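You operate a simulated robot arm through the tools that you are given. There is no shell and no other tool. Be economical: measure what you need, move in short steps, check, and stop when the job is done.

The job below is to be done with a simulated two-armed robot. You get a single attempt, and the scene is never put back.

JOB
Turn the blue and green tuning pegs back into the white zone.
Fine: string box capo off, clamp free, damper on.

The check looks at the end state, three seconds after you hand in, the way a careful person would. Anything else that was tipped, shoved, dropped, spilled or broken makes it a failure.

ROBOT AND FRAMES
Two 7-joint arms with two-finger parallel grippers on one trunk, on a base that drives. Base frame: it is fixed to the floor where the robot stands at the start and does not move with it; the origin is under the middle of the robot, x ahead of it, y to its left, z up. Units: m, degrees, N and s.
The left shoulder is at the start at [0.029, 0.101, 1.265], the right one opposite. With the tool pointing down near the work surface each hand reaches from about 0.1 to 0.48 m from the robot's upright axis, wherever it stands, measured 20 degrees to its own side. Places, roughly: blue tuning peg [0.7, -0.7, 0.9]; bridge [0.5, -0.5, 0.8]; bridge clamp [0.4, -0.7, 0.9]; capo lever [0.6, -0.1, 0.9]; damper lever [0.6, -0.2, 0.9]; green tuning peg [0.6, -0.7, 0.9]; red tuning peg [0.5, -0.7, 0.9]. Payload 2.4 kg a hand.
Tool frame (each hand has its own): the origin (TCP) lies between the finger pads and is the grasp point; the fingertips stand 0.024 m ahead of it; z points along the fingers, y is the line along which they close. The gripper opens to 0.068 m. The fingers are 0.017 m wide and 0.01 m thick; the gripper's body (0.04 by 0.07 m) begins 0.041 m behind the TCP.
Orientation is that of the tool frame in the base frame, as [roll, pitch, yaw] about the fixed x, y, z axes, in that order (R = Rz(yaw) Ry(pitch) Rx(roll)). With the fingers straight down and closing along the base's y, the tool's x points along the base's -x, its y along +y and its z along -z.

CONTROLS
- The arms move only by the tool nudge_tool. It takes "left_steps", "right_steps" or both (then of equal length, played together; a hand with none holds still); each is a list of rows, each a list of 7 numbers: the turn, a rotation vector about the base's x, y, z in degrees, then the shift along the base's x, y, z in m, then the closure, from 0 (fully open) to 1 (shut). In form: [[ax, ay, az, x, y, z, jaw], ...]. A call has 1 to 10 rows; each row shifts and turns the commanded pose from where the row before left it. A row lasts 0.2 s, in which the tool goes at most 0.05 m and 8.6 degrees; a call with a longer step from one row to the next is refused whole, and so is a gripper value outside its range. Where a pose cannot be reached the arm comes as near as it can. A force on the tool above 40 N (or 10 N above the force at the start of the call, whichever is more), or a blocked arm, ends the call early, and 0.2 s more pass. Each finger travels about 0.072 m/s and halts on what it meets, pressing with about 32 N; the grip force reading is that of the motor and also rises with nothing between the fingers. The clock runs only during rows and for 0.2 s after the last one: add rows that do not move to give the fingers time. It gives the time, the measured TCP pose, the force on the tool (base axes), the opening and the grip force at its end, in the units of the frame above (readings bear some noise), with the torque about the TCP (base axes, N m) and any sound that the robot's microphone picked up.
- Cameras (640 x 400 px; columns grow to the right, rows downward): "scene" is now at [0.0934, -0.0486, 1.4182]; the picture's right is [-0.56, -0.83, 0.00], its down [-0.52, 0.35, -0.78] and it looks along [0.65, -0.43, -0.63] (base axes); focal length 234 px, centre (320, 200). "left" rides on the left gripper at [0.084, -0.011, -0.075] in its tool frame; the picture's right is [0.13, 0.99, 0.00], its down [-0.60, 0.08, -0.79] and it looks along [-0.79, 0.10, 0.61] (tool axes); focal length 251 px, centre (320, 200). "right" rides on the right gripper at [0.084, 0.011, -0.075] in its tool frame; the picture's right is [-0.13, 0.99, 0.00], its down [-0.60, -0.08, -0.79] and it looks along [-0.79, -0.10, 0.61] (tool axes); focal length 251 px, centre (320, 200). There is no depth. A picture from a camera that has moved, and an enlarged one, comes with that camera's place and axes in the base frame and with its lens.
- camera(camera): a new picture of that camera. It takes no simulated time.
- move_column(by): slides the trunk up (or, below 0, down) by that many m; the arms and the scene camera ride with it, the base frame stays. It gives what a move gives, with no picture.
- roll_base(legs): drives the robot by 1 to 6 legs, each [ahead, left, turn to the left] in m, m and degrees, along the robot's own axes; the way and the turn of a leg run together, so that a leg with both is an arc; at most 1.5 m and 180 degrees a leg. The arms and the cameras ride along, it lands a little off, and it stops where it bumps. It gives what a move gives.
- pan_tilt(pan, tilt): turns the head with the scene camera to pan (to the left, within 86 degrees either way) and tilt (down, from -29 to 69), counted from straight ahead of the robot. It gives what a move gives.
- inspect(camera, box): a new picture of the part [left, top, right, bottom] of that camera's present view, enlarged. It takes no simulated time.
- sign_off(): hands the job in; it is judged then, once.

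Go step by step. Nothing tells you exact positions but the pictures and the camera data: compare them with the known pose of the tool, close in by small moves and look again before you grip or let go. The budget is 120 turns and 92 pictures, counting those below and the enlarged ones. Unless the task says otherwise, let go and move clear before handing in, and close with one line.

The tools are called after "Call:" as a command line: name --argument value ..., lists and objects as JSON in quotes. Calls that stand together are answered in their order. nudge_tool: Moves the arms, as the interface text tells. Its arguments: {"type":"object","properties":{"left_steps":{"type":"array","items":{"type":"array","items":{"type":"number"}}},"right_steps":{"type":"array","items":{"type":"array","items":{"type":"number"}}}},"required":[]} The other tools are called the same way: move_column (by) slides the trunk up or down; roll_base (legs) drives the base; pan_tilt (pan, tilt) turns the head that bears the scene camera; camera (camera) takes a picture; inspect (camera, box) takes an enlarged picture of a part of a camera's view; sign_off () hands the job in.

At the start:

```text
clock: 0.0
left_tcp_pos: [0.3196, -0.0573, 1.2738]
left_tool_rot: [180.0, 0.0, -179.9]
left_force: [0.5, 0.4, 0.3]
left_ft_torque: [0.02, 0.0, 0.03]
left_width: 0.0681
left_grasp_force: 0.0
right_tcp_pos: [0.2378, -0.2634, 1.2057]
right_tool_rot: [-180.0, -0.1, -180.0]
right_force: [-0.3, -0.5, -0.5]
right_ft_torque: [0.01, 0.01, 0.0]
right_width: 0.068
right_grasp_force: 0.1
trunk travel left (down, up): [-0.479, 0.371]
robot x, y, heading: [0.0002, 0.0006, -0.1]
head pan, tilt: [-33.8, 38.9]
```

scene: 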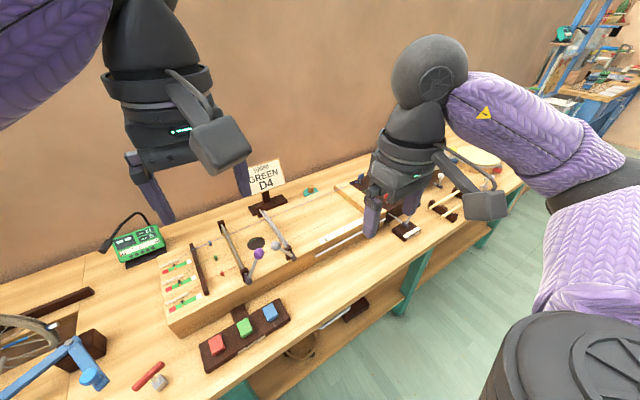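
right: 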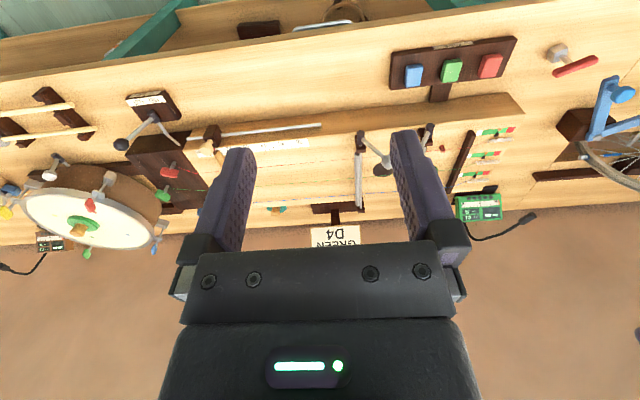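
left: 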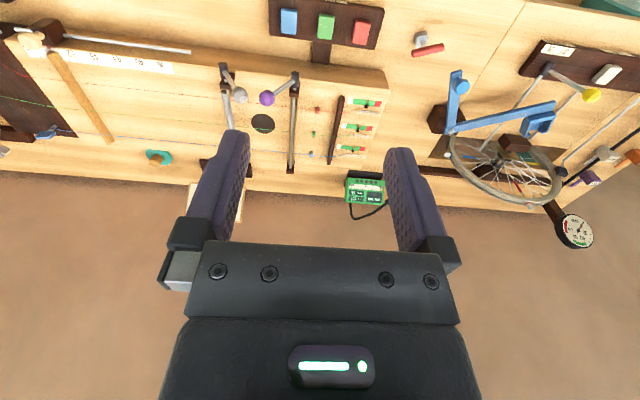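

I see a string box on the bench with levers at its left part, three colour buttons in front and a peg block on the right. I'll look at the details first.

Call:
inspect --camera "scene" --box '[90, 150, 330, 300]'

Call:
inspect --camera "right" --box '[0, 60, 240, 210]'

Call:
inspect --camera "left" --box '[180, 0, 420, 220]'

```text
2.67 times, centred on (210, 225) of scene
camera zoom: at [0.0934, -0.0486, 1.4182], right [-0.56, -0.83, 0.0], down [-0.52, 0.35, -0.78], along [0.65, -0.43, -0.63], focal length 625 px, centre (613, 133)
```

zoom: 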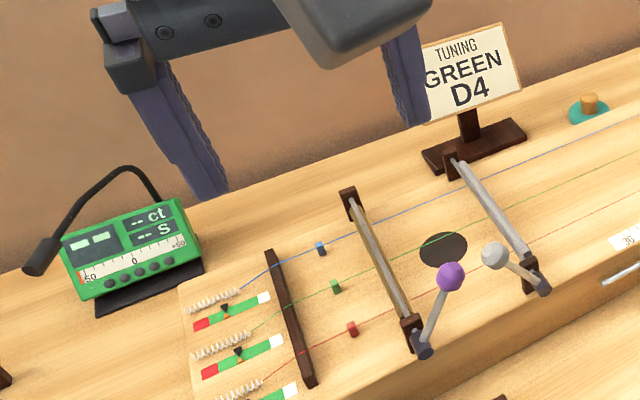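

```text
2.67 times, centred on (120, 135) of right
camera zoom: at [0.1537, -0.2518, 1.2811], right [0.13, 0.99, 0.0], down [0.6, -0.08, 0.79], along [0.79, -0.1, -0.61], focal length 670 px, centre (853, 373)
```

zoom: 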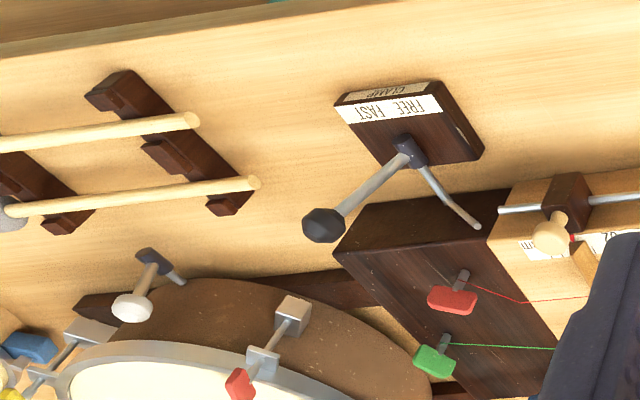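

```text
1.82 times, centred on (300, 110) of left
camera zoom: at [0.2379, -0.0685, 1.3505], right [-0.13, 0.99, 0.0], down [0.6, 0.08, 0.79], along [0.79, 0.1, -0.61], focal length 457 px, centre (356, 364)
```

zoom: 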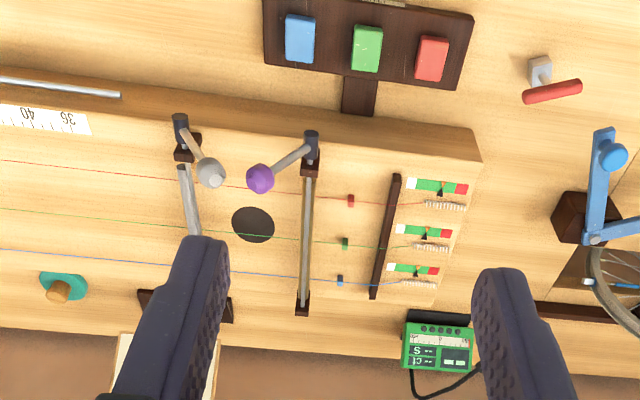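

Next I'll zoom in on labels and gauges, to learn the present states.

Call:
inspect --camera "left" --box '[310, 85, 400, 170]'

Call:
inspect --camera "left" --box '[210, 50, 330, 130]'

Call:
inspect --camera "scene" --box '[150, 240, 310, 380]'

```text
4.71 times, centred on (355, 128) of left
camera zoom: at [0.2379, -0.0685, 1.3505], right [-0.13, 0.99, 0.0], down [0.6, 0.08, 0.79], along [0.79, 0.1, -0.61], focal length 1183 px, centre (155, 541)
```

zoom: 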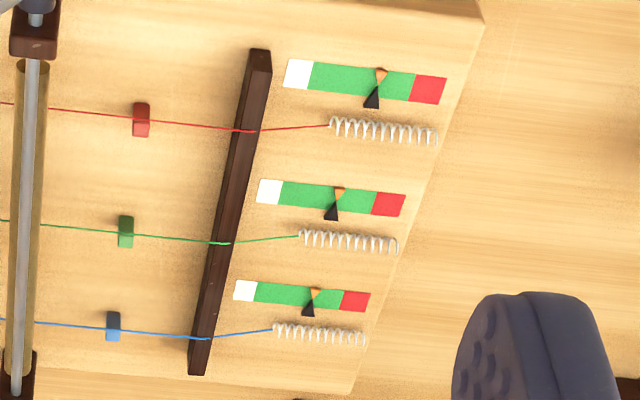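

```text
5.00 times, centred on (270, 90) of left
camera zoom: at [0.2379, -0.0685, 1.3505], right [-0.13, 0.99, 0.0], down [0.6, 0.08, 0.79], along [0.79, 0.1, -0.61], focal length 1257 px, centre (570, 750)
```

zoom: 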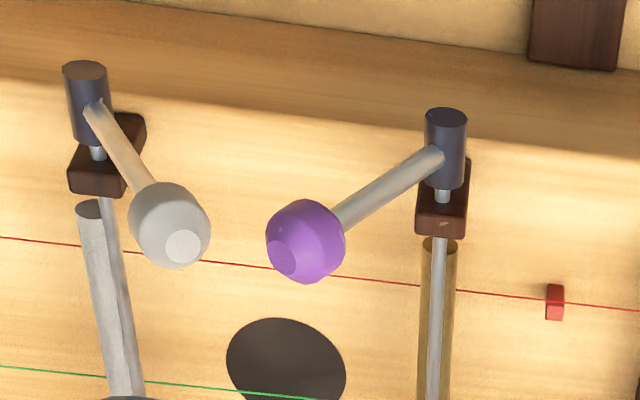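

```text
2.86 times, centred on (230, 310) of scene
camera zoom: at [0.0934, -0.0486, 1.4182], right [-0.56, -0.83, 0.0], down [-0.52, 0.35, -0.78], along [0.65, -0.43, -0.63], focal length 670 px, centre (577, -114)
```

zoom: 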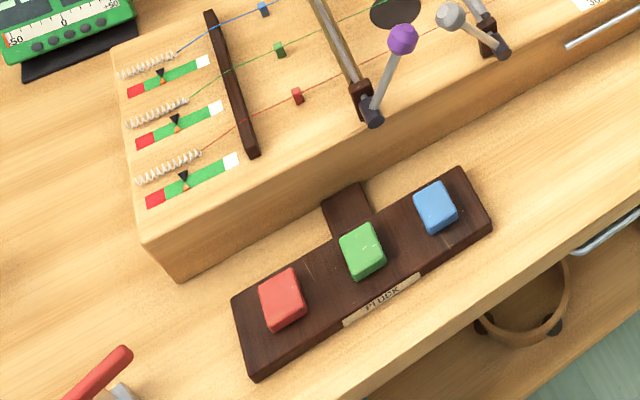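

The gauges carry white/green/red zones and both levers lean about 45°. I'll move the left hand aside and look for lever labels.

Call:
nudge_tool --left_steps '[[0, 0, 0, -0.02, 0.045, 0, 0], [0, 0, 0, -0.02, 0.045, 0, 0.3], [0, 0, 0, -0.02, 0.045, 0, 0.6], [0, 0, 0, -0.02, 0.045, 0, 1], [0, 0, 0, -0.02, 0.04, 0, 1]]' --right_steps '[[0, 0, 0, 0, -0.03, 0, 0], [0, 0, 0, 0, -0.03, 0, 0.3], [0, 0, 0, 0, -0.03, 0, 0.6], [0, 0, 0, 0, -0.03, 0, 1], [0, 0, 0, 0, 0, 0, 1]]'

Call:
pan_tilt --pan -20 --tilt 45

Call:
camera --camera "scene"

```text
clock: 1.2
left_tcp_pos: [0.2192, 0.1656, 1.2762]
left_tool_rot: [180.0, 0.0, -180.0]
left_force: [-0.5, -0.4, 0.7]
left_ft_torque: [0.02, 0.03, 0.01]
left_width: 0.0001
left_grasp_force: 23.8
right_tcp_pos: [0.2367, -0.3815, 1.206]
right_tool_rot: [180.0, 0.0, -180.0]
right_force: [0.6, -0.1, 0.4]
right_ft_torque: [-0.03, 0.03, 0.0]
right_width: 0.0
right_grasp_force: 23.4
trunk travel left (down, up): [-0.479, 0.371]
robot x, y, heading: [-0.0007, -0.0011, 0.0]
head pan, tilt: [-33.8, 38.9]
```

```text
clock: 2.0
left_tcp_pos: [0.2218, 0.1621, 1.2763]
left_tool_rot: [-179.9, 0.1, 179.9]
left_force: [1.1, 0.3, 0.2]
left_ft_torque: [0.02, 0.01, -0.01]
left_width: 0.0
left_grasp_force: 23.8
right_tcp_pos: [0.2374, -0.3832, 1.2058]
right_tool_rot: [-179.9, 0.0, 180.0]
right_force: [-0.2, 0.3, -0.3]
right_ft_torque: [0.02, -0.02, 0.01]
right_width: 0.0
right_grasp_force: 23.4
trunk travel left (down, up): [-0.479, 0.371]
robot x, y, heading: [-0.0015, 0.0012, 0.1]
head pan, tilt: [-20.0, 45.0]
```

```text
82 pictures are left
camera scene: at [0.0985, -0.0286, 1.4094], right [-0.34, -0.94, 0.0], down [-0.66, 0.24, -0.71], along [0.66, -0.24, -0.71], focal length 234 px, centre (320, 200)
```

scene: 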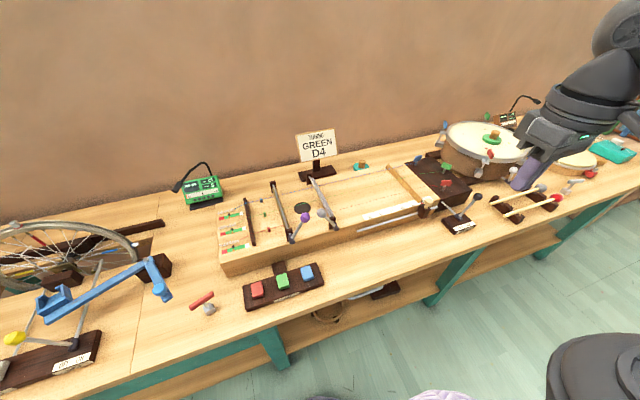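

Clear view now. I'll zoom in on levers, bridge and clamp.

Call:
inspect --camera "scene" --box '[210, 165, 360, 265]'

Call:
inspect --camera "scene" --box '[350, 145, 500, 245]'

Call:
inspect --camera "right" --box '[120, 60, 320, 230]'

```text
4.00 times, centred on (285, 215) of scene
camera zoom: at [0.0985, -0.0286, 1.4094], right [-0.34, -0.94, 0.0], down [-0.66, 0.24, -0.71], along [0.66, -0.24, -0.71], focal length 938 px, centre (460, 140)
```

zoom: 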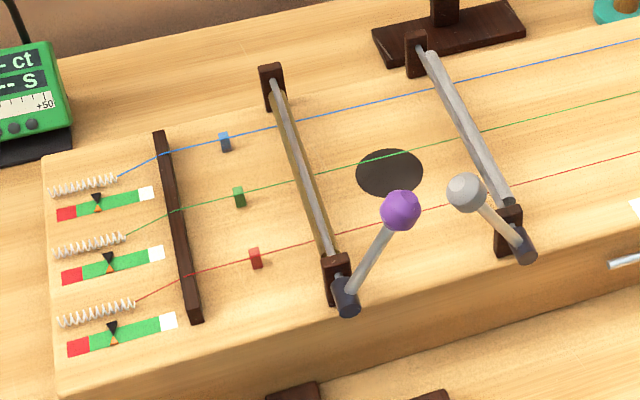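

```text
4.00 times, centred on (425, 195) of scene
camera zoom: at [0.0985, -0.0286, 1.4094], right [-0.34, -0.94, 0.0], down [-0.66, 0.24, -0.71], along [0.66, -0.24, -0.71], focal length 938 px, centre (-100, 220)
```

zoom: 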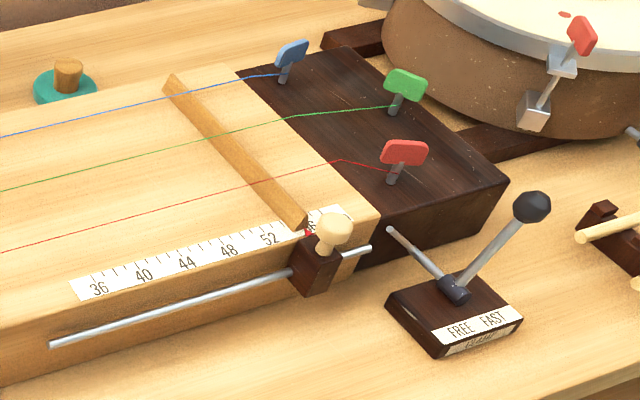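

```text
2.35 times, centred on (220, 145) of right
camera zoom: at [0.1538, -0.3719, 1.2816], right [0.13, 0.99, 0.0], down [0.6, -0.08, 0.79], along [0.79, -0.1, -0.61], focal length 592 px, centre (555, 329)
```

zoom: 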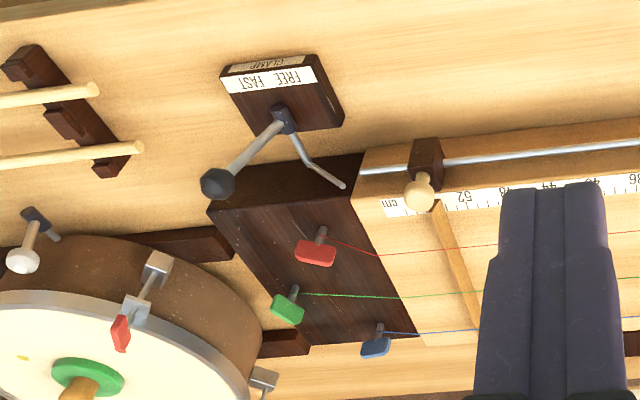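

Pegs stand vertically with flat heads; the clamp stands at FAST. I need to tell the capo and damper states from pads.

Call:
inspect --camera "scene" --box '[265, 170, 350, 245]'

Call:
camera --camera "left"

```text
5.33 times, centred on (308, 208) of scene
camera zoom: at [0.0985, -0.0286, 1.4094], right [-0.34, -0.94, 0.0], down [-0.66, 0.24, -0.71], along [0.66, -0.24, -0.71], focal length 1250 px, centre (387, 160)
```

zoom: 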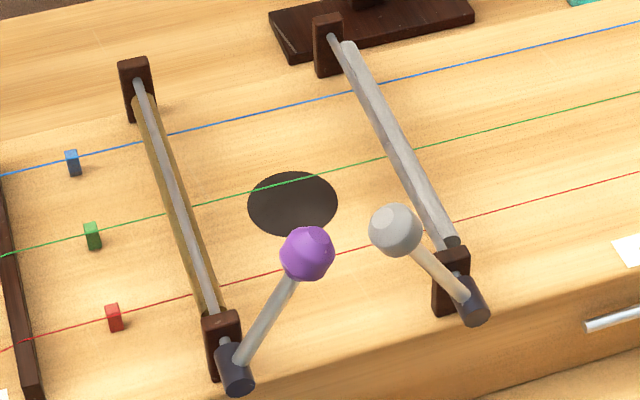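

```text
77 pictures are left
camera left: at [0.1379, 0.1509, 1.3511], right [-0.13, 0.99, 0.0], down [0.6, 0.08, 0.79], along [0.79, 0.1, -0.61], focal length 251 px, centre (320, 200)
```

left: 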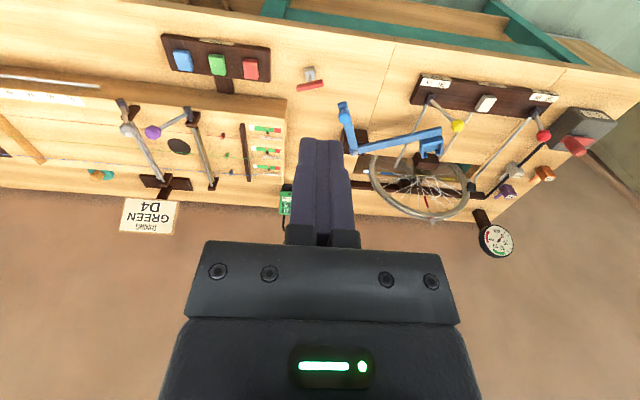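

By the pads: the capo pad is under its rod (on) and the damper pad is swung up to -y (off). So purple knob must go to +y, grey knob to -y, and the clamp lever to FREE (+y). I roll ahead a little to reach.

Call:
roll_base --legs '[[0.1, 0, 0]]'

Call:
camera --camera "scene"

Call:
camera --camera "right"

```text
clock: 3.1
left_tcp_pos: [0.3228, 0.163, 1.2752]
left_tool_rot: [-179.9, -0.1, -180.0]
left_force: [0.0, 0.0, -0.3]
left_ft_torque: [0.01, 0.02, 0.0]
left_width: 0.0
left_grasp_force: 23.5
right_tcp_pos: [0.3396, -0.3835, 1.2059]
right_tool_rot: [-180.0, -0.1, -179.9]
right_force: [-0.8, -0.7, -0.3]
right_ft_torque: [-0.02, 0.06, 0.03]
right_width: 0.0
right_grasp_force: 23.7
trunk travel left (down, up): [-0.479, 0.371]
robot x, y, heading: [0.0993, 0.0002, 0.1]
head pan, tilt: [-20.0, 45.0]
```

```text
76 pictures are left
camera scene: at [0.2001, -0.0286, 1.4092], right [-0.34, -0.94, 0.0], down [-0.67, 0.24, -0.71], along [0.66, -0.24, -0.71], focal length 234 px, centre (320, 200)
```

scene: 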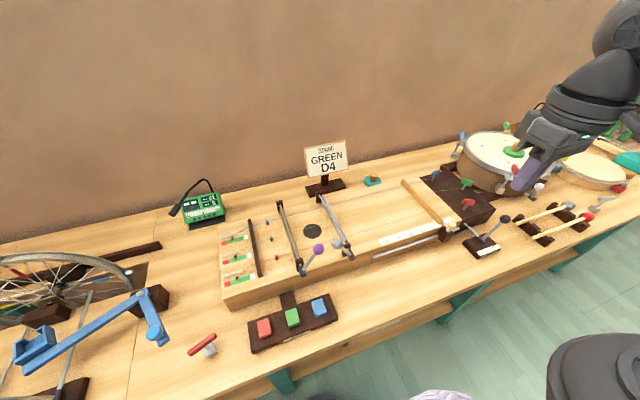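

```text
75 pictures are left
camera right: at [0.2553, -0.372, 1.2814], right [0.13, 0.99, 0.0], down [0.6, -0.08, 0.79], along [0.79, -0.1, -0.61], focal length 251 px, centre (320, 200)
```

right: 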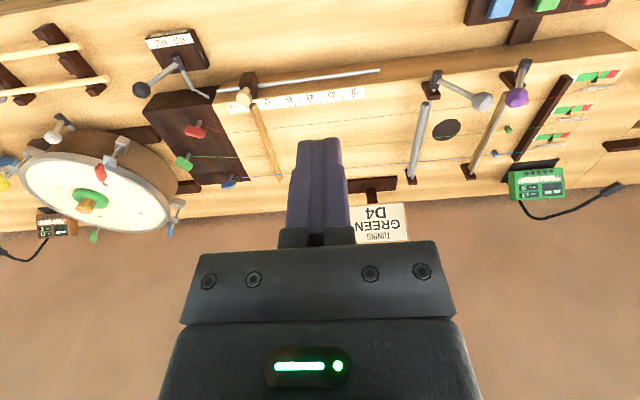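

The base moved cleanly. I zoom in for hub and knob positions.

Call:
inspect --camera "right" --box '[410, 50, 550, 138]'

Call:
inspect --camera "scene" --box '[280, 215, 370, 285]'

```text
4.55 times, centred on (480, 94) of right
camera zoom: at [0.2553, -0.372, 1.2814], right [0.13, 0.99, 0.0], down [0.6, -0.08, 0.79], along [0.79, -0.1, -0.61], focal length 1143 px, centre (-407, 682)
```

zoom: 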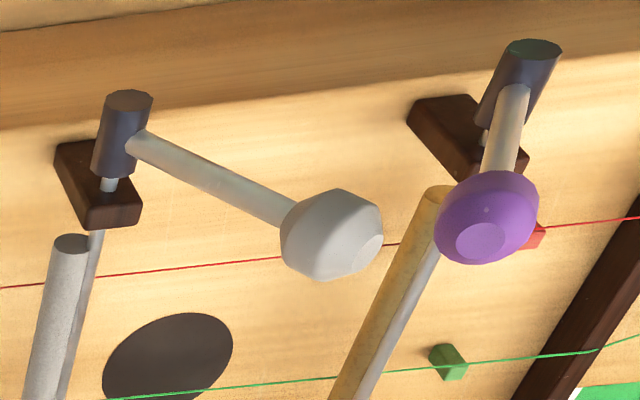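

```text
5.71 times, centred on (325, 250) of scene
camera zoom: at [0.2001, -0.0286, 1.4092], right [-0.34, -0.94, 0.0], down [-0.67, 0.24, -0.71], along [0.66, -0.24, -0.71], focal length 1339 px, centre (291, -86)
```

zoom: 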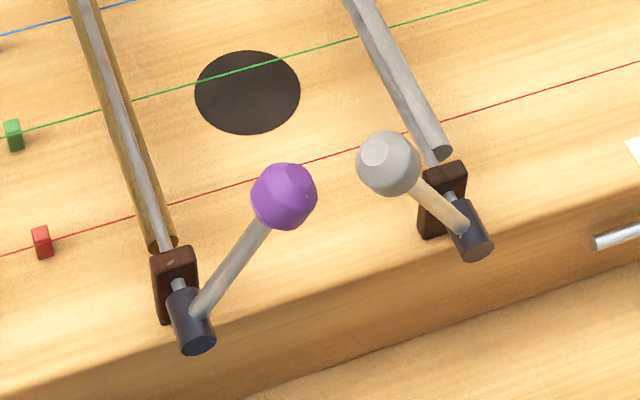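

Purple knob is near (0.48,-0.1275,0.955), hub (0.478,-0.092,0.89); grey knob (0.478,-0.172,0.956), hub at y -0.213. I'll bring the right hand above the purple knob, turned to close along x.

Call:
nudge_tool --right_steps '[[0, 0, -8.5, 0.014, 0.0255, 0, 0], [0, 0, -8.5, 0.014, 0.0255, 0, 0], [0, 0, -8.5, 0.014, 0.0255, 0, 0], [0, 0, -8.5, 0.014, 0.0255, -0.02, 0], [0, 0, -8.5, 0.014, 0.0255, -0.02, 0], [0, 0, -8.5, 0.014, 0.0255, -0.02, 0], [0, 0, -8.5, 0.014, 0.0255, -0.02, 0], [0, 0, -8.5, 0.014, 0.0255, -0.02, 0], [0, 0, -8.5, 0.014, 0.0255, -0.02, 0], [0, 0, -8.5, 0.014, 0.0255, -0.026, 0]]'

Call:
nudge_tool --right_steps '[[0, 0, -5, 0, 0, 0, 0], [0, 0, 0, 0, 0, 0, 0]]'

Call:
camera --camera "right"

Call:
camera --camera "scene"

```text
clock: 5.3
left_tcp_pos: [0.3216, 0.1631, 1.2748]
left_tool_rot: [179.9, -0.1, 180.0]
left_force: [-0.2, 0.7, 0.4]
left_ft_torque: [0.0, 0.03, -0.01]
left_width: 0.0
left_grasp_force: 23.8
right_tcp_pos: [0.479, -0.1262, 1.0589]
right_tool_rot: [180.0, 0.1, 94.8]
right_force: [-0.1, 0.3, 0.2]
right_ft_torque: [-0.02, 0.04, 0.0]
right_width: 0.0681
right_grasp_force: 0.1
trunk travel left (down, up): [-0.479, 0.371]
robot x, y, heading: [0.1001, 0.0027, -0.3]
head pan, tilt: [-20.0, 45.0]
```

```text
clock: 5.9
left_tcp_pos: [0.3206, 0.1624, 1.2765]
left_tool_rot: [180.0, 0.0, 180.0]
left_force: [0.9, 0.3, 0.4]
left_ft_torque: [0.02, -0.04, -0.01]
left_width: 0.0
left_grasp_force: 23.9
right_tcp_pos: [0.479, -0.1291, 1.0597]
right_tool_rot: [179.9, 0.0, 90.1]
right_force: [0.2, 0.2, -0.8]
right_ft_torque: [0.0, -0.02, 0.01]
right_width: 0.0679
right_grasp_force: 0.0
trunk travel left (down, up): [-0.479, 0.371]
robot x, y, heading: [0.099, -0.0008, 0.2]
head pan, tilt: [-20.0, 45.0]
```

```text
72 pictures are left
camera right: at [0.49, -0.0435, 1.1354], right [0.99, -0.13, 0.0], down [-0.08, -0.6, 0.79], along [-0.1, -0.79, -0.61], focal length 251 px, centre (320, 200)
```

right: 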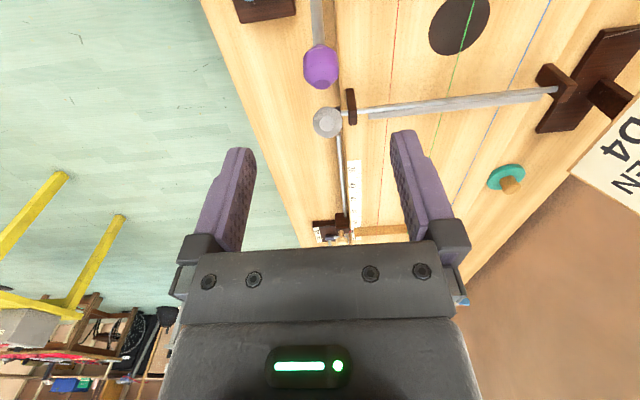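

```text
71 pictures are left
camera scene: at [0.1989, -0.0284, 1.4093], right [-0.34, -0.94, 0.0], down [-0.66, 0.24, -0.71], along [0.66, -0.24, -0.71], focal length 234 px, centre (320, 200)
```

scene: 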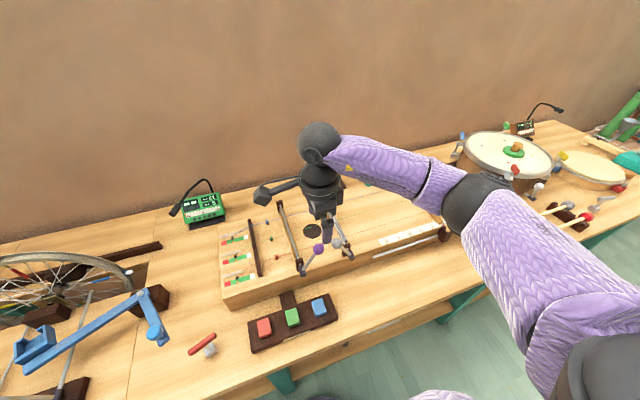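

The wrist camera confirms the purple knob at (0.48,-0.126,0.955). I'll go down and grip it.

Call:
nudge_tool --right_steps '[[0, 0, 0, 0, 0.001, -0.035, 0], [0, 0, 0, 0.001, 0.001, -0.035, 0], [0, 0, 0, 0, 0, -0.032, 0], [0, 0, 0, 0, 0, 0, 0.5], [0, 0, 0, 0, 0, 0, 0.8], [0, 0, 0, 0, 0, 0, 0.8]]'

Call:
camera --camera "right"

```text
clock: 7.3
left_tcp_pos: [0.3213, 0.1617, 1.2755]
left_tool_rot: [-180.0, 0.0, 179.9]
left_force: [1.1, -0.1, 0.3]
left_ft_torque: [-0.01, 0.0, 0.0]
left_width: 0.0002
left_grasp_force: 23.5
right_tcp_pos: [0.4791, -0.126, 0.9572]
right_tool_rot: [-179.9, 0.0, 90.0]
right_force: [4.5, 0.7, -2.5]
right_ft_torque: [-0.06, -0.1, 0.02]
right_width: 0.025
right_grasp_force: 39.8
trunk travel left (down, up): [-0.479, 0.371]
robot x, y, heading: [0.0994, -0.0015, 0.1]
head pan, tilt: [-20.0, 45.0]
```

```text
70 pictures are left
camera right: at [0.4907, -0.0418, 1.0335], right [0.99, -0.13, 0.0], down [-0.08, -0.6, 0.79], along [-0.1, -0.79, -0.61], focal length 251 px, centre (320, 200)
```

right: 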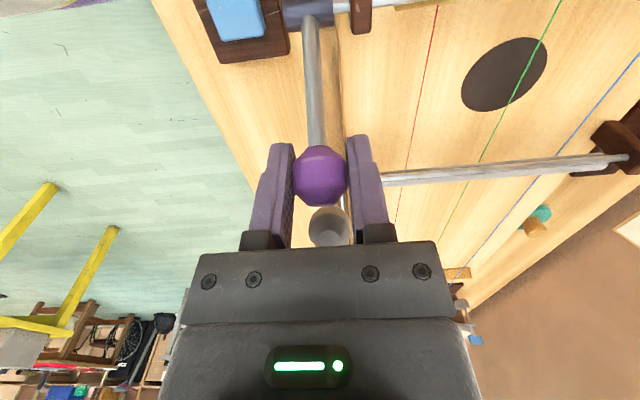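

Gripped at 0.025 m. I swing it along the arc toward +y.

Call:
nudge_tool --right_steps '[[0, 0, 0, 0, 0.0085, 0.0036, 0.8], [0, 0, 0, 0, 0.0086, 0.003, 0.8], [0, 0, 0, 0, 0.0091, 0.0016, 0.8], [0, 0, 0, 0, 0.0092, 0.0006, 0.8], [0, 0, 0, 0, 0.0092, -0.0006, 0.8], [0, 0, 0, 0, 0.0091, -0.0016, 0.8], [0, 0, 0, 0, 0.0086, -0.003, 0.8], [0, 0, 0, 0, 0.0085, -0.0036, 0.8]]'

Call:
camera --camera "right"

Call:
inspect --camera "scene" --box '[210, 190, 370, 290]'

```text
clock: 9.1
left_tcp_pos: [0.321, 0.1637, 1.2745]
left_tool_rot: [-180.0, 0.0, -179.9]
left_force: [-0.4, -0.5, 0.2]
left_ft_torque: [0.02, 0.0, -0.02]
left_width: 0.0
left_grasp_force: 23.8
right_tcp_pos: [0.4752, -0.054, 0.9567]
right_tool_rot: [-179.7, 0.0, 90.1]
right_force: [-0.5, 0.4, 0.3]
right_ft_torque: [0.01, 0.02, 0.0]
right_width: 0.0133
right_grasp_force: 0.4
trunk travel left (down, up): [-0.479, 0.371]
robot x, y, heading: [0.1033, 0.0011, 0.1]
head pan, tilt: [-20.0, 45.0]
```

```text
69 pictures are left
camera right: at [0.4878, 0.03, 1.0321], right [0.99, -0.13, 0.0], down [-0.07, -0.6, 0.79], along [-0.1, -0.79, -0.61], focal length 251 px, centre (320, 200)
```

right: 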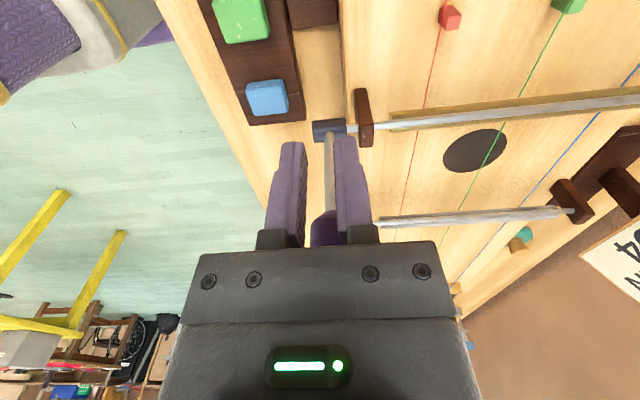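

```text
4.00 times, centred on (290, 240) of scene
camera zoom: at [0.1984, -0.0279, 1.4091], right [-0.34, -0.94, 0.0], down [-0.66, 0.24, -0.71], along [0.66, -0.24, -0.71], focal length 938 px, centre (440, 40)
```

zoom: 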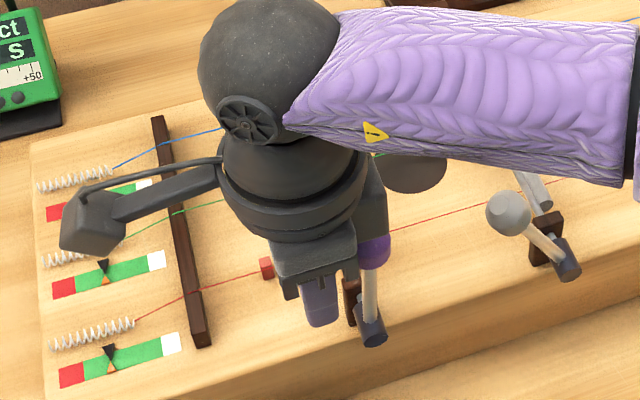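

The grip slipped off midway; the lever is now about upright. I'll open, rise and look.

Call:
nudge_tool --right_steps '[[0, 0, 0, 0, 0, 0, 0.1], [0, 0, 0, 0, 0, 0, 0.1], [0, 0, 0, 0, 0, 0.03, 0.1], [0, 0, 0, 0, 0, 0.04, 0.1], [0, 0, 0, 0, 0.0, 0.04, 0.1]]'

Call:
camera --camera "right"

```text
clock: 10.3
left_tcp_pos: [0.3214, 0.1627, 1.2754]
left_tool_rot: [180.0, 0.0, -180.0]
left_force: [-0.1, 0.8, 0.6]
left_ft_torque: [0.0, -0.01, 0.0]
left_width: 0.0
left_grasp_force: 24.0
right_tcp_pos: [0.4766, -0.0556, 1.0679]
right_tool_rot: [180.0, -0.1, 90.0]
right_force: [-0.4, -0.3, -0.2]
right_ft_torque: [0.01, -0.01, -0.03]
right_width: 0.0613
right_grasp_force: 0.1
trunk travel left (down, up): [-0.479, 0.371]
robot x, y, heading: [0.1, -0.0032, -0.1]
head pan, tilt: [-20.0, 45.0]
```

```text
67 pictures are left
camera right: at [0.4873, 0.0288, 1.1446], right [0.99, -0.13, 0.0], down [-0.08, -0.6, 0.79], along [-0.1, -0.79, -0.61], focal length 251 px, centre (320, 200)
```

right: 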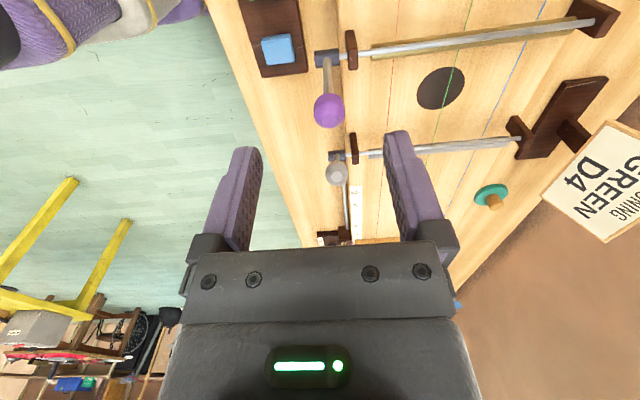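

The purple knob is upright at y≈-0.09. I'll close the fingers, come down on its -y side and push it to +y.

Call:
nudge_tool --right_steps '[[0, 0, 0, 0.001, -0.036, 0, 1], [0, 0, 0, 0.001, -0.036, 0, 1], [0, 0, 0, 0, 0, 0, 1], [0, 0, 0, 0, 0, -0.035, 1], [0, 0, 0, 0, 0, -0.04, 1], [0, 0, 0, 0, 0, -0.04, 1]]'

Call:
nudge_tool --right_steps '[[0, 0, 0, 0, 0.01, 0, 1], [0, 0, 0, 0, 0.01, 0, 1], [0, 0, 0, 0, 0.01, 0, 1], [0, 0, 0, 0, 0.01, -0.001, 1], [0, 0, 0, 0, 0.008, -0.002, 1], [0, 0, 0, 0, 0.006, -0.002, 1]]'

Call:
camera --camera "right"

```text
clock: 11.7
left_tcp_pos: [0.321, 0.1628, 1.2752]
left_tool_rot: [-180.0, 0.1, 180.0]
left_force: [0.0, 0.4, 0.1]
left_ft_torque: [-0.02, 0.01, 0.01]
left_width: 0.0
left_grasp_force: 23.5
right_tcp_pos: [0.4815, -0.1297, 0.9535]
right_tool_rot: [-180.0, 0.1, 90.0]
right_force: [0.2, -1.0, 0.2]
right_ft_torque: [-0.01, 0.02, 0.02]
right_width: 0.0
right_grasp_force: 23.5
trunk travel left (down, up): [-0.479, 0.371]
robot x, y, heading: [0.0981, -0.0018, -0.2]
head pan, tilt: [-20.0, 45.0]
```

```text
clock: 13.1
left_tcp_pos: [0.3219, 0.1629, 1.276]
left_tool_rot: [-180.0, 0.0, 179.9]
left_force: [-0.4, 0.8, -0.4]
left_ft_torque: [-0.02, -0.02, -0.02]
left_width: 0.0
left_grasp_force: 23.6
right_tcp_pos: [0.4807, -0.0749, 0.9474]
right_tool_rot: [180.0, 0.1, 90.0]
right_force: [0.6, 0.0, 0.1]
right_ft_torque: [0.0, 0.02, 0.03]
right_width: 0.0001
right_grasp_force: 23.6
trunk travel left (down, up): [-0.479, 0.371]
robot x, y, heading: [0.102, 0.0, -0.0]
head pan, tilt: [-20.0, 45.0]
```

```text
66 pictures are left
camera right: at [0.4919, 0.0107, 1.0236], right [0.99, -0.13, 0.0], down [-0.08, -0.6, 0.79], along [-0.1, -0.79, -0.61], focal length 251 px, centre (320, 200)
```

right: 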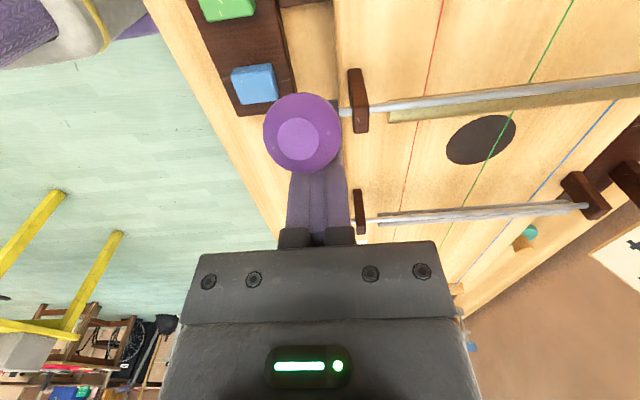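

The lever is now over at +y. I'll press a little further to make sure it rests on its stop.

Call:
nudge_tool --right_steps '[[0, 0, 0, 0, 0.006, -0.002, 1], [0, 0, 0, 0, 0.006, -0.002, 1], [0, 0, 0, 0, 0, 0, 1]]'

Call:
nudge_tool --right_steps '[[0, 0, 0, 0, -0.02, 0, 1], [0, 0, 0, 0, 0, 0.04, 1], [0, 0, 0, 0, 0, 0.045, 1], [0, 0, 0, 0, -0.0, 0.04, 1]]'

Call:
camera --camera "right"

```text
clock: 13.6
left_tcp_pos: [0.3201, 0.1598, 1.2758]
left_tool_rot: [179.9, 0.0, 179.8]
left_force: [-0.2, -0.6, 0.0]
left_ft_torque: [0.0, -0.01, -0.04]
left_width: 0.0
left_grasp_force: 22.8
right_tcp_pos: [0.4808, -0.0738, 0.9472]
right_tool_rot: [179.7, 0.6, 89.3]
right_force: [-3.9, -15.7, 13.9]
right_ft_torque: [-0.31, 0.33, -0.07]
right_width: 0.0001
right_grasp_force: 23.8
trunk travel left (down, up): [-0.479, 0.371]
robot x, y, heading: [0.1018, 0.0011, -0.2]
head pan, tilt: [-20.0, 45.0]
stopped in row 2 (right hand): the force on the tool passed its limit at 46 N (the readings are from after the stop); the commanded pose is now the measured one
```

```text
clock: 14.6
left_tcp_pos: [0.3217, 0.1623, 1.2759]
left_tool_rot: [180.0, -0.1, 180.0]
left_force: [-0.2, -1.2, -0.7]
left_ft_torque: [0.0, 0.01, 0.01]
left_width: 0.0
left_grasp_force: 23.1
right_tcp_pos: [0.4801, -0.0901, 1.0737]
right_tool_rot: [179.8, 0.5, 89.6]
right_force: [0.3, -0.4, 1.0]
right_ft_torque: [-0.01, 0.01, 0.05]
right_width: 0.0002
right_grasp_force: 23.5
trunk travel left (down, up): [-0.479, 0.371]
robot x, y, heading: [0.0966, 0.002, -0.3]
head pan, tilt: [-20.0, 45.0]
```

```text
65 pictures are left
camera right: at [0.4929, -0.0043, 1.1488], right [0.99, -0.14, 0.0], down [-0.08, -0.6, 0.8], along [-0.11, -0.79, -0.6], focal length 251 px, centre (320, 200)
```

right: 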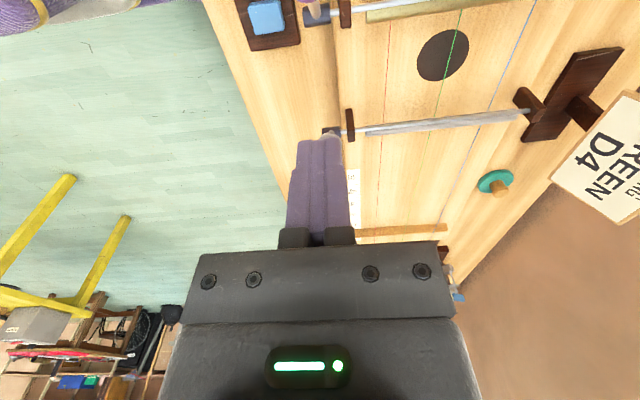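

Capo is at its stop. Now the damper: I come down at y -0.135, between, and push the grey knob to -y.

Call:
nudge_tool --right_steps '[[0, 0, 0, 0, -0.045, 0, 1], [0, 0, 0, 0, 0, -0.04, 1], [0, 0, 0, 0, 0, -0.04, 1], [0, 0, 0, 0, 0, -0.04, 1]]'

Call:
nudge_tool --right_steps '[[0, 0, 0, 0, -0.01, 0, 1], [0, 0, 0, 0, -0.01, 0, 1], [0, 0, 0, 0, -0.01, 0, 1], [0, 0, 0, 0, -0.01, 0, 1], [0, 0, 0, 0, -0.01, 0, 1], [0, 0, 0, 0, -0.01, 0, 1], [0, 0, 0, 0, -0.01, 0, 1], [0, 0, 0, 0, -0.01, -0.003, 1], [0, 0, 0, 0, -0.01, -0.004, 1]]'

Call:
camera --camera "right"

Call:
camera --camera "scene"

```text
clock: 15.6
left_tcp_pos: [0.3224, 0.1632, 1.275]
left_tool_rot: [-179.9, 0.0, 179.9]
left_force: [0.2, 0.7, -0.7]
left_ft_torque: [0.01, 0.0, 0.0]
left_width: 0.0001
left_grasp_force: 23.8
right_tcp_pos: [0.4808, -0.1364, 0.9511]
right_tool_rot: [179.9, 0.3, 89.5]
right_force: [0.1, -0.7, -0.3]
right_ft_torque: [0.0, 0.02, -0.04]
right_width: 0.0002
right_grasp_force: 23.9
trunk travel left (down, up): [-0.479, 0.371]
robot x, y, heading: [0.0985, -0.0033, -0.2]
head pan, tilt: [-20.0, 45.0]
```

```text
clock: 17.6
left_tcp_pos: [0.3207, 0.1635, 1.2757]
left_tool_rot: [-179.9, 0.0, 179.9]
left_force: [0.3, -0.8, -0.2]
left_ft_torque: [0.01, -0.01, -0.04]
left_width: 0.0001
left_grasp_force: 23.8
right_tcp_pos: [0.4815, -0.2209, 0.9436]
right_tool_rot: [179.8, 0.4, 89.6]
right_force: [-1.4, 4.6, 5.3]
right_ft_torque: [0.09, 0.0, -0.13]
right_width: 0.0001
right_grasp_force: 24.1
trunk travel left (down, up): [-0.479, 0.371]
robot x, y, heading: [0.0986, 0.0002, -0.1]
head pan, tilt: [-20.0, 45.0]
```

```text
64 pictures are left
camera right: at [0.4939, -0.1375, 1.0197], right [0.99, -0.14, 0.0], down [-0.09, -0.6, 0.8], along [-0.11, -0.79, -0.6], focal length 251 px, centre (320, 200)
```

right: 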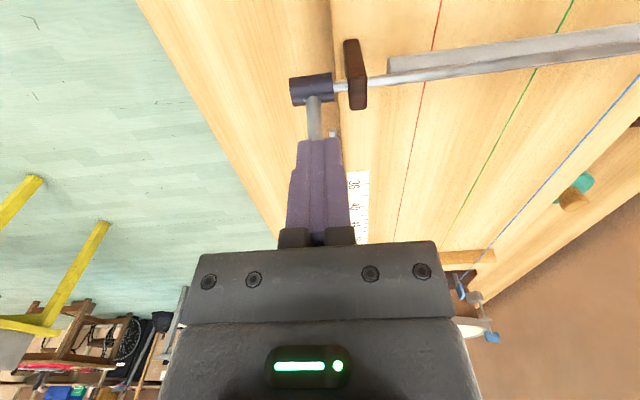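

```text
63 pictures are left
camera scene: at [0.1982, -0.0276, 1.4095], right [-0.34, -0.94, 0.0], down [-0.66, 0.24, -0.71], along [0.66, -0.24, -0.71], focal length 234 px, centre (320, 200)
```

scene: 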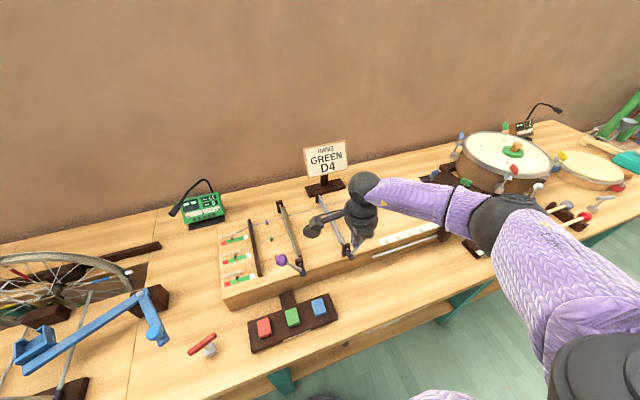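

Some contact force remains; I push on to the stop, then back off and rise.

Call:
nudge_tool --right_steps '[[0, 0, 0, 0, -0.007, -0.002, 1], [0, 0, 0, 0, -0.007, -0.002, 1], [0, 0, 0, 0, -0.007, -0.002, 1], [0, 0, 0, 0, -0.007, -0.002, 1]]'

Call:
nudge_tool --right_steps '[[0, 0, 0, 0, 0.02, 0, 1], [0, 0, 0, 0, 0, 0.04, 1], [0, 0, 0, 0, 0, 0.045, 1], [0, 0, 0, 0, 0.0, 0.045, 1], [0, 0, 0, -0.03, -0.035, 0.0, 1], [0, 0, 0, -0.03, -0.035, 0.0, 1], [0, 0, 0, -0.03, -0.035, 0.0, 1], [0, 0, 0, -0.03, -0.035, 0.0, 1]]'

Call:
inspect --camera "scene" --box '[210, 180, 390, 300]'

```text
clock: 18.2
left_tcp_pos: [0.3194, 0.1661, 1.2771]
left_tool_rot: [-180.0, 0.0, -179.9]
left_force: [-0.3, 0.3, -0.1]
left_ft_torque: [-0.01, 0.0, 0.0]
left_width: 0.0
left_grasp_force: 23.4
right_tcp_pos: [0.4823, -0.2237, 0.9444]
right_tool_rot: [179.6, -0.6, 90.2]
right_force: [-2.0, 19.2, 10.6]
right_ft_torque: [0.46, 0.27, 0.04]
right_width: 0.0
right_grasp_force: 23.5
trunk travel left (down, up): [-0.479, 0.371]
robot x, y, heading: [0.0978, -0.0028, 0.2]
head pan, tilt: [-20.0, 45.0]
stopped in row 2 (right hand): the force on the tool passed its limit at 45 N (the readings are from after the stop); the commanded pose is now the measured one
```

```text
clock: 20.0
left_tcp_pos: [0.3206, 0.1632, 1.2746]
left_tool_rot: [-180.0, 0.0, -179.9]
left_force: [0.1, -0.5, -0.7]
left_ft_torque: [0.0, 0.01, 0.0]
left_width: 0.0003
left_grasp_force: 23.4
right_tcp_pos: [0.3646, -0.3489, 1.0726]
right_tool_rot: [179.8, -0.3, 90.0]
right_force: [-0.7, 0.2, 0.6]
right_ft_torque: [0.0, -0.01, 0.01]
right_width: 0.0
right_grasp_force: 24.1
trunk travel left (down, up): [-0.479, 0.371]
robot x, y, heading: [0.1005, 0.0018, 0.0]
head pan, tilt: [-20.0, 45.0]
```

```text
3.33 times, centred on (300, 240) of scene
camera zoom: at [0.1982, -0.0285, 1.4094], right [-0.34, -0.94, 0.0], down [-0.66, 0.24, -0.71], along [0.66, -0.24, -0.71], focal length 781 px, centre (387, 67)
```

zoom: 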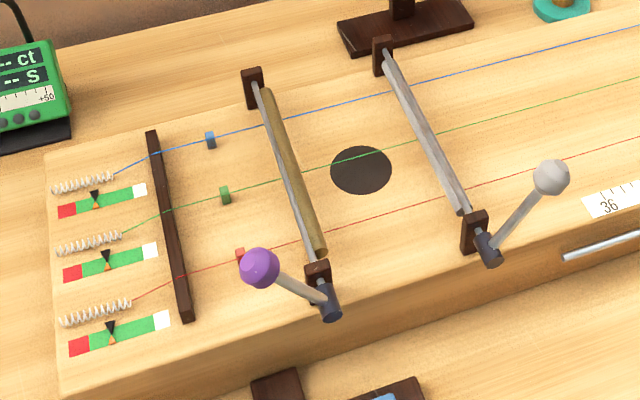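

The pads confirm capo off (pad swung up) and damper on (pad down). Now I drive to the right toward clamp and pegs.

Call:
roll_base --legs '[[0, -0.42, 0], [0.08, 0, 0]]'

Call:
pan_tilt --pan -8 --tilt 52

Call:
camera --camera "scene"

Call:
camera --camera "right"

```text
clock: 23.2
left_tcp_pos: [0.4022, -0.2577, 1.2748]
left_tool_rot: [-180.0, -0.1, 180.0]
left_force: [1.2, 0.0, -0.1]
left_ft_torque: [0.01, 0.02, 0.03]
left_width: 0.0001
left_grasp_force: 24.1
right_tcp_pos: [0.445, -0.7697, 1.0716]
right_tool_rot: [179.7, -0.3, 89.9]
right_force: [0.6, 0.0, 0.5]
right_ft_torque: [0.01, 0.02, -0.02]
right_width: 0.0
right_grasp_force: 23.4
trunk travel left (down, up): [-0.479, 0.371]
robot x, y, heading: [0.1775, -0.4182, 0.1]
head pan, tilt: [-20.0, 45.0]
```

```text
clock: 23.9
left_tcp_pos: [0.4028, -0.258, 1.2751]
left_tool_rot: [180.0, 0.0, 180.0]
left_force: [-1.0, -0.8, 0.5]
left_ft_torque: [-0.01, 0.0, -0.05]
left_width: 0.0
left_grasp_force: 23.2
right_tcp_pos: [0.4437, -0.7682, 1.0712]
right_tool_rot: [179.7, -0.3, 89.9]
right_force: [-0.1, 0.6, 0.2]
right_ft_torque: [-0.01, 0.02, -0.01]
right_width: 0.0001
right_grasp_force: 23.3
trunk travel left (down, up): [-0.479, 0.371]
robot x, y, heading: [0.1829, -0.4201, -0.1]
head pan, tilt: [-8.0, 52.0]
```

```text
61 pictures are left
camera scene: at [0.2767, -0.4316, 1.3998], right [-0.14, -0.99, 0.0], down [-0.78, 0.11, -0.62], along [0.61, -0.09, -0.79], focal length 234 px, centre (320, 200)
```

scene: 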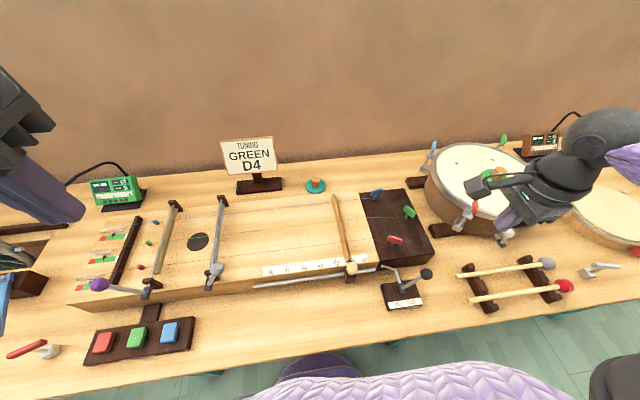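

```text
60 pictures are left
camera right: at [0.4555, -0.6848, 1.1482], right [0.99, -0.13, 0.0], down [-0.08, -0.61, 0.79], along [-0.1, -0.78, -0.61], focal length 251 px, centre (320, 200)
```

right: 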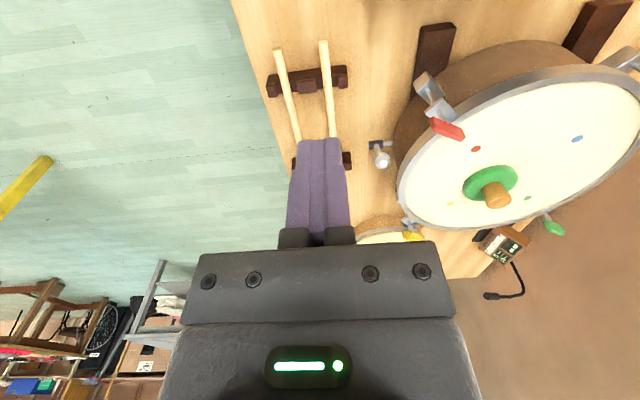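

I look closely at clamp and pegs.

Call:
inspect --camera "scene" --box '[325, 180, 445, 315]'

Call:
inspect --camera "scene" --box '[70, 210, 150, 300]'

```text
2.96 times, centred on (385, 248) of scene
camera zoom: at [0.2767, -0.4316, 1.3998], right [-0.14, -0.99, 0.0], down [-0.78, 0.11, -0.62], along [0.61, -0.09, -0.79], focal length 694 px, centre (127, 59)
```

zoom: 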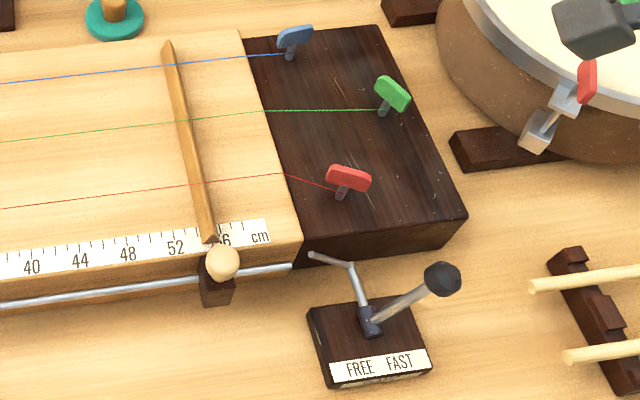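

```text
4.44 times, centred on (110, 255) of scene
camera zoom: at [0.2767, -0.4316, 1.3998], right [-0.14, -0.99, 0.0], down [-0.78, 0.11, -0.62], along [0.61, -0.09, -0.79], focal length 1042 px, centre (1253, -44)
```

zoom: 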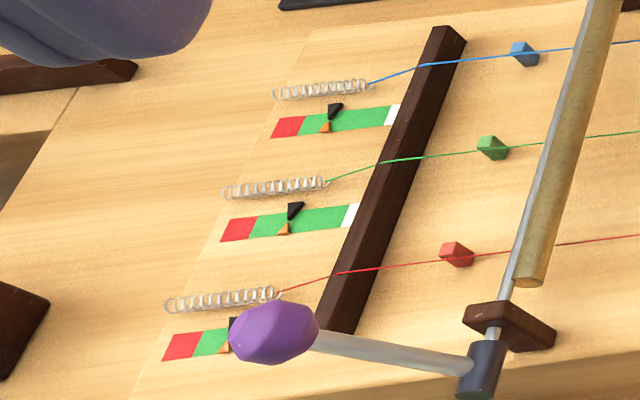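

Pegs next, clamp last so the bridge stays held. I shift the base slightly and bring the right hand above the green peg for a closer look.

Call:
roll_base --legs '[[0, -0.09, 0], [0.03, 0, 0]]'

Call:
nudge_tool --right_steps '[[0, 0, 0, 0.0, 0.04, 0.01, 0.5], [0, 0, 0, 0.0, 0.04, 0, 0.2], [0, 0, 0, 0.02, 0.04, 0, 0], [0, 0, 0, 0.02, 0.04, 0, 0], [0, 0, 0, 0.02, 0.02, 0, 0], [0, 0, 0, 0.02, 0, 0, 0]]'

Call:
camera --camera "right"

Call:
camera --camera "scene"

```text
clock: 25.5
left_tcp_pos: [0.4325, -0.348, 1.2754]
left_tool_rot: [180.0, 0.0, 179.9]
left_force: [0.7, -0.9, 0.6]
left_ft_torque: [0.0, 0.03, -0.01]
left_width: 0.0002
left_grasp_force: 23.5
right_tcp_pos: [0.4757, -0.8599, 1.0709]
right_tool_rot: [179.8, -0.3, 89.9]
right_force: [0.1, 0.0, -1.0]
right_ft_torque: [-0.02, 0.0, -0.01]
right_width: 0.0002
right_grasp_force: 23.4
trunk travel left (down, up): [-0.479, 0.371]
robot x, y, heading: [0.211, -0.5115, -0.0]
head pan, tilt: [-8.0, 52.0]
```

```text
clock: 26.9
left_tcp_pos: [0.4318, -0.3471, 1.2762]
left_tool_rot: [-180.0, 0.0, 180.0]
left_force: [0.4, 0.2, -0.9]
left_ft_torque: [0.03, 0.02, 0.01]
left_width: 0.0
left_grasp_force: 23.9
right_tcp_pos: [0.5539, -0.6792, 1.0794]
right_tool_rot: [179.7, -0.3, 90.0]
right_force: [0.4, -0.2, 0.5]
right_ft_torque: [-0.02, 0.01, 0.02]
right_width: 0.0682
right_grasp_force: 0.0
trunk travel left (down, up): [-0.479, 0.371]
robot x, y, heading: [0.211, -0.5119, -0.1]
head pan, tilt: [-8.0, 52.0]
```

```text
57 pictures are left
camera right: at [0.5659, -0.5947, 1.1559], right [0.99, -0.13, 0.0], down [-0.08, -0.61, 0.79], along [-0.1, -0.78, -0.61], focal length 251 px, centre (320, 200)
```

right: 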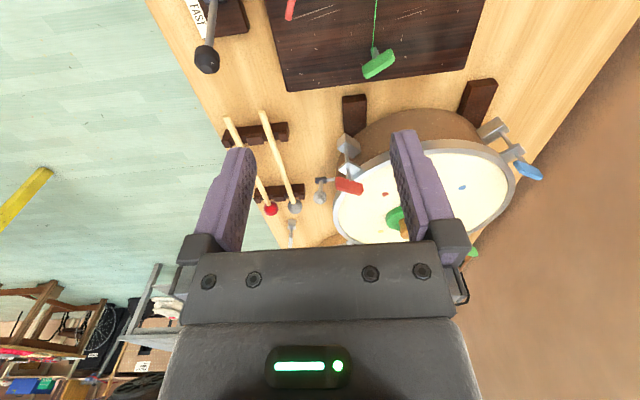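

```text
56 pictures are left
camera scene: at [0.3069, -0.5219, 1.3998], right [-0.14, -0.99, 0.0], down [-0.78, 0.11, -0.62], along [0.61, -0.09, -0.79], focal length 234 px, centre (320, 200)
```

scene: 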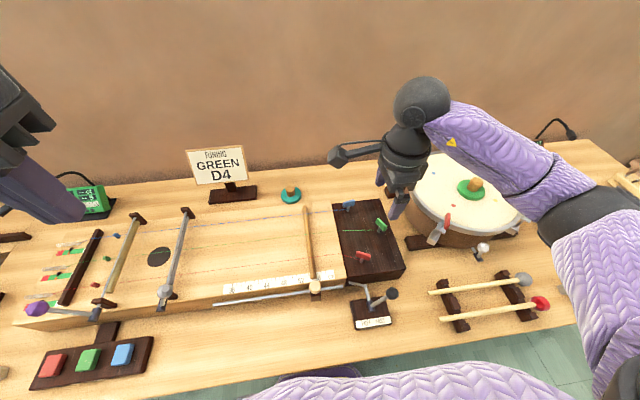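

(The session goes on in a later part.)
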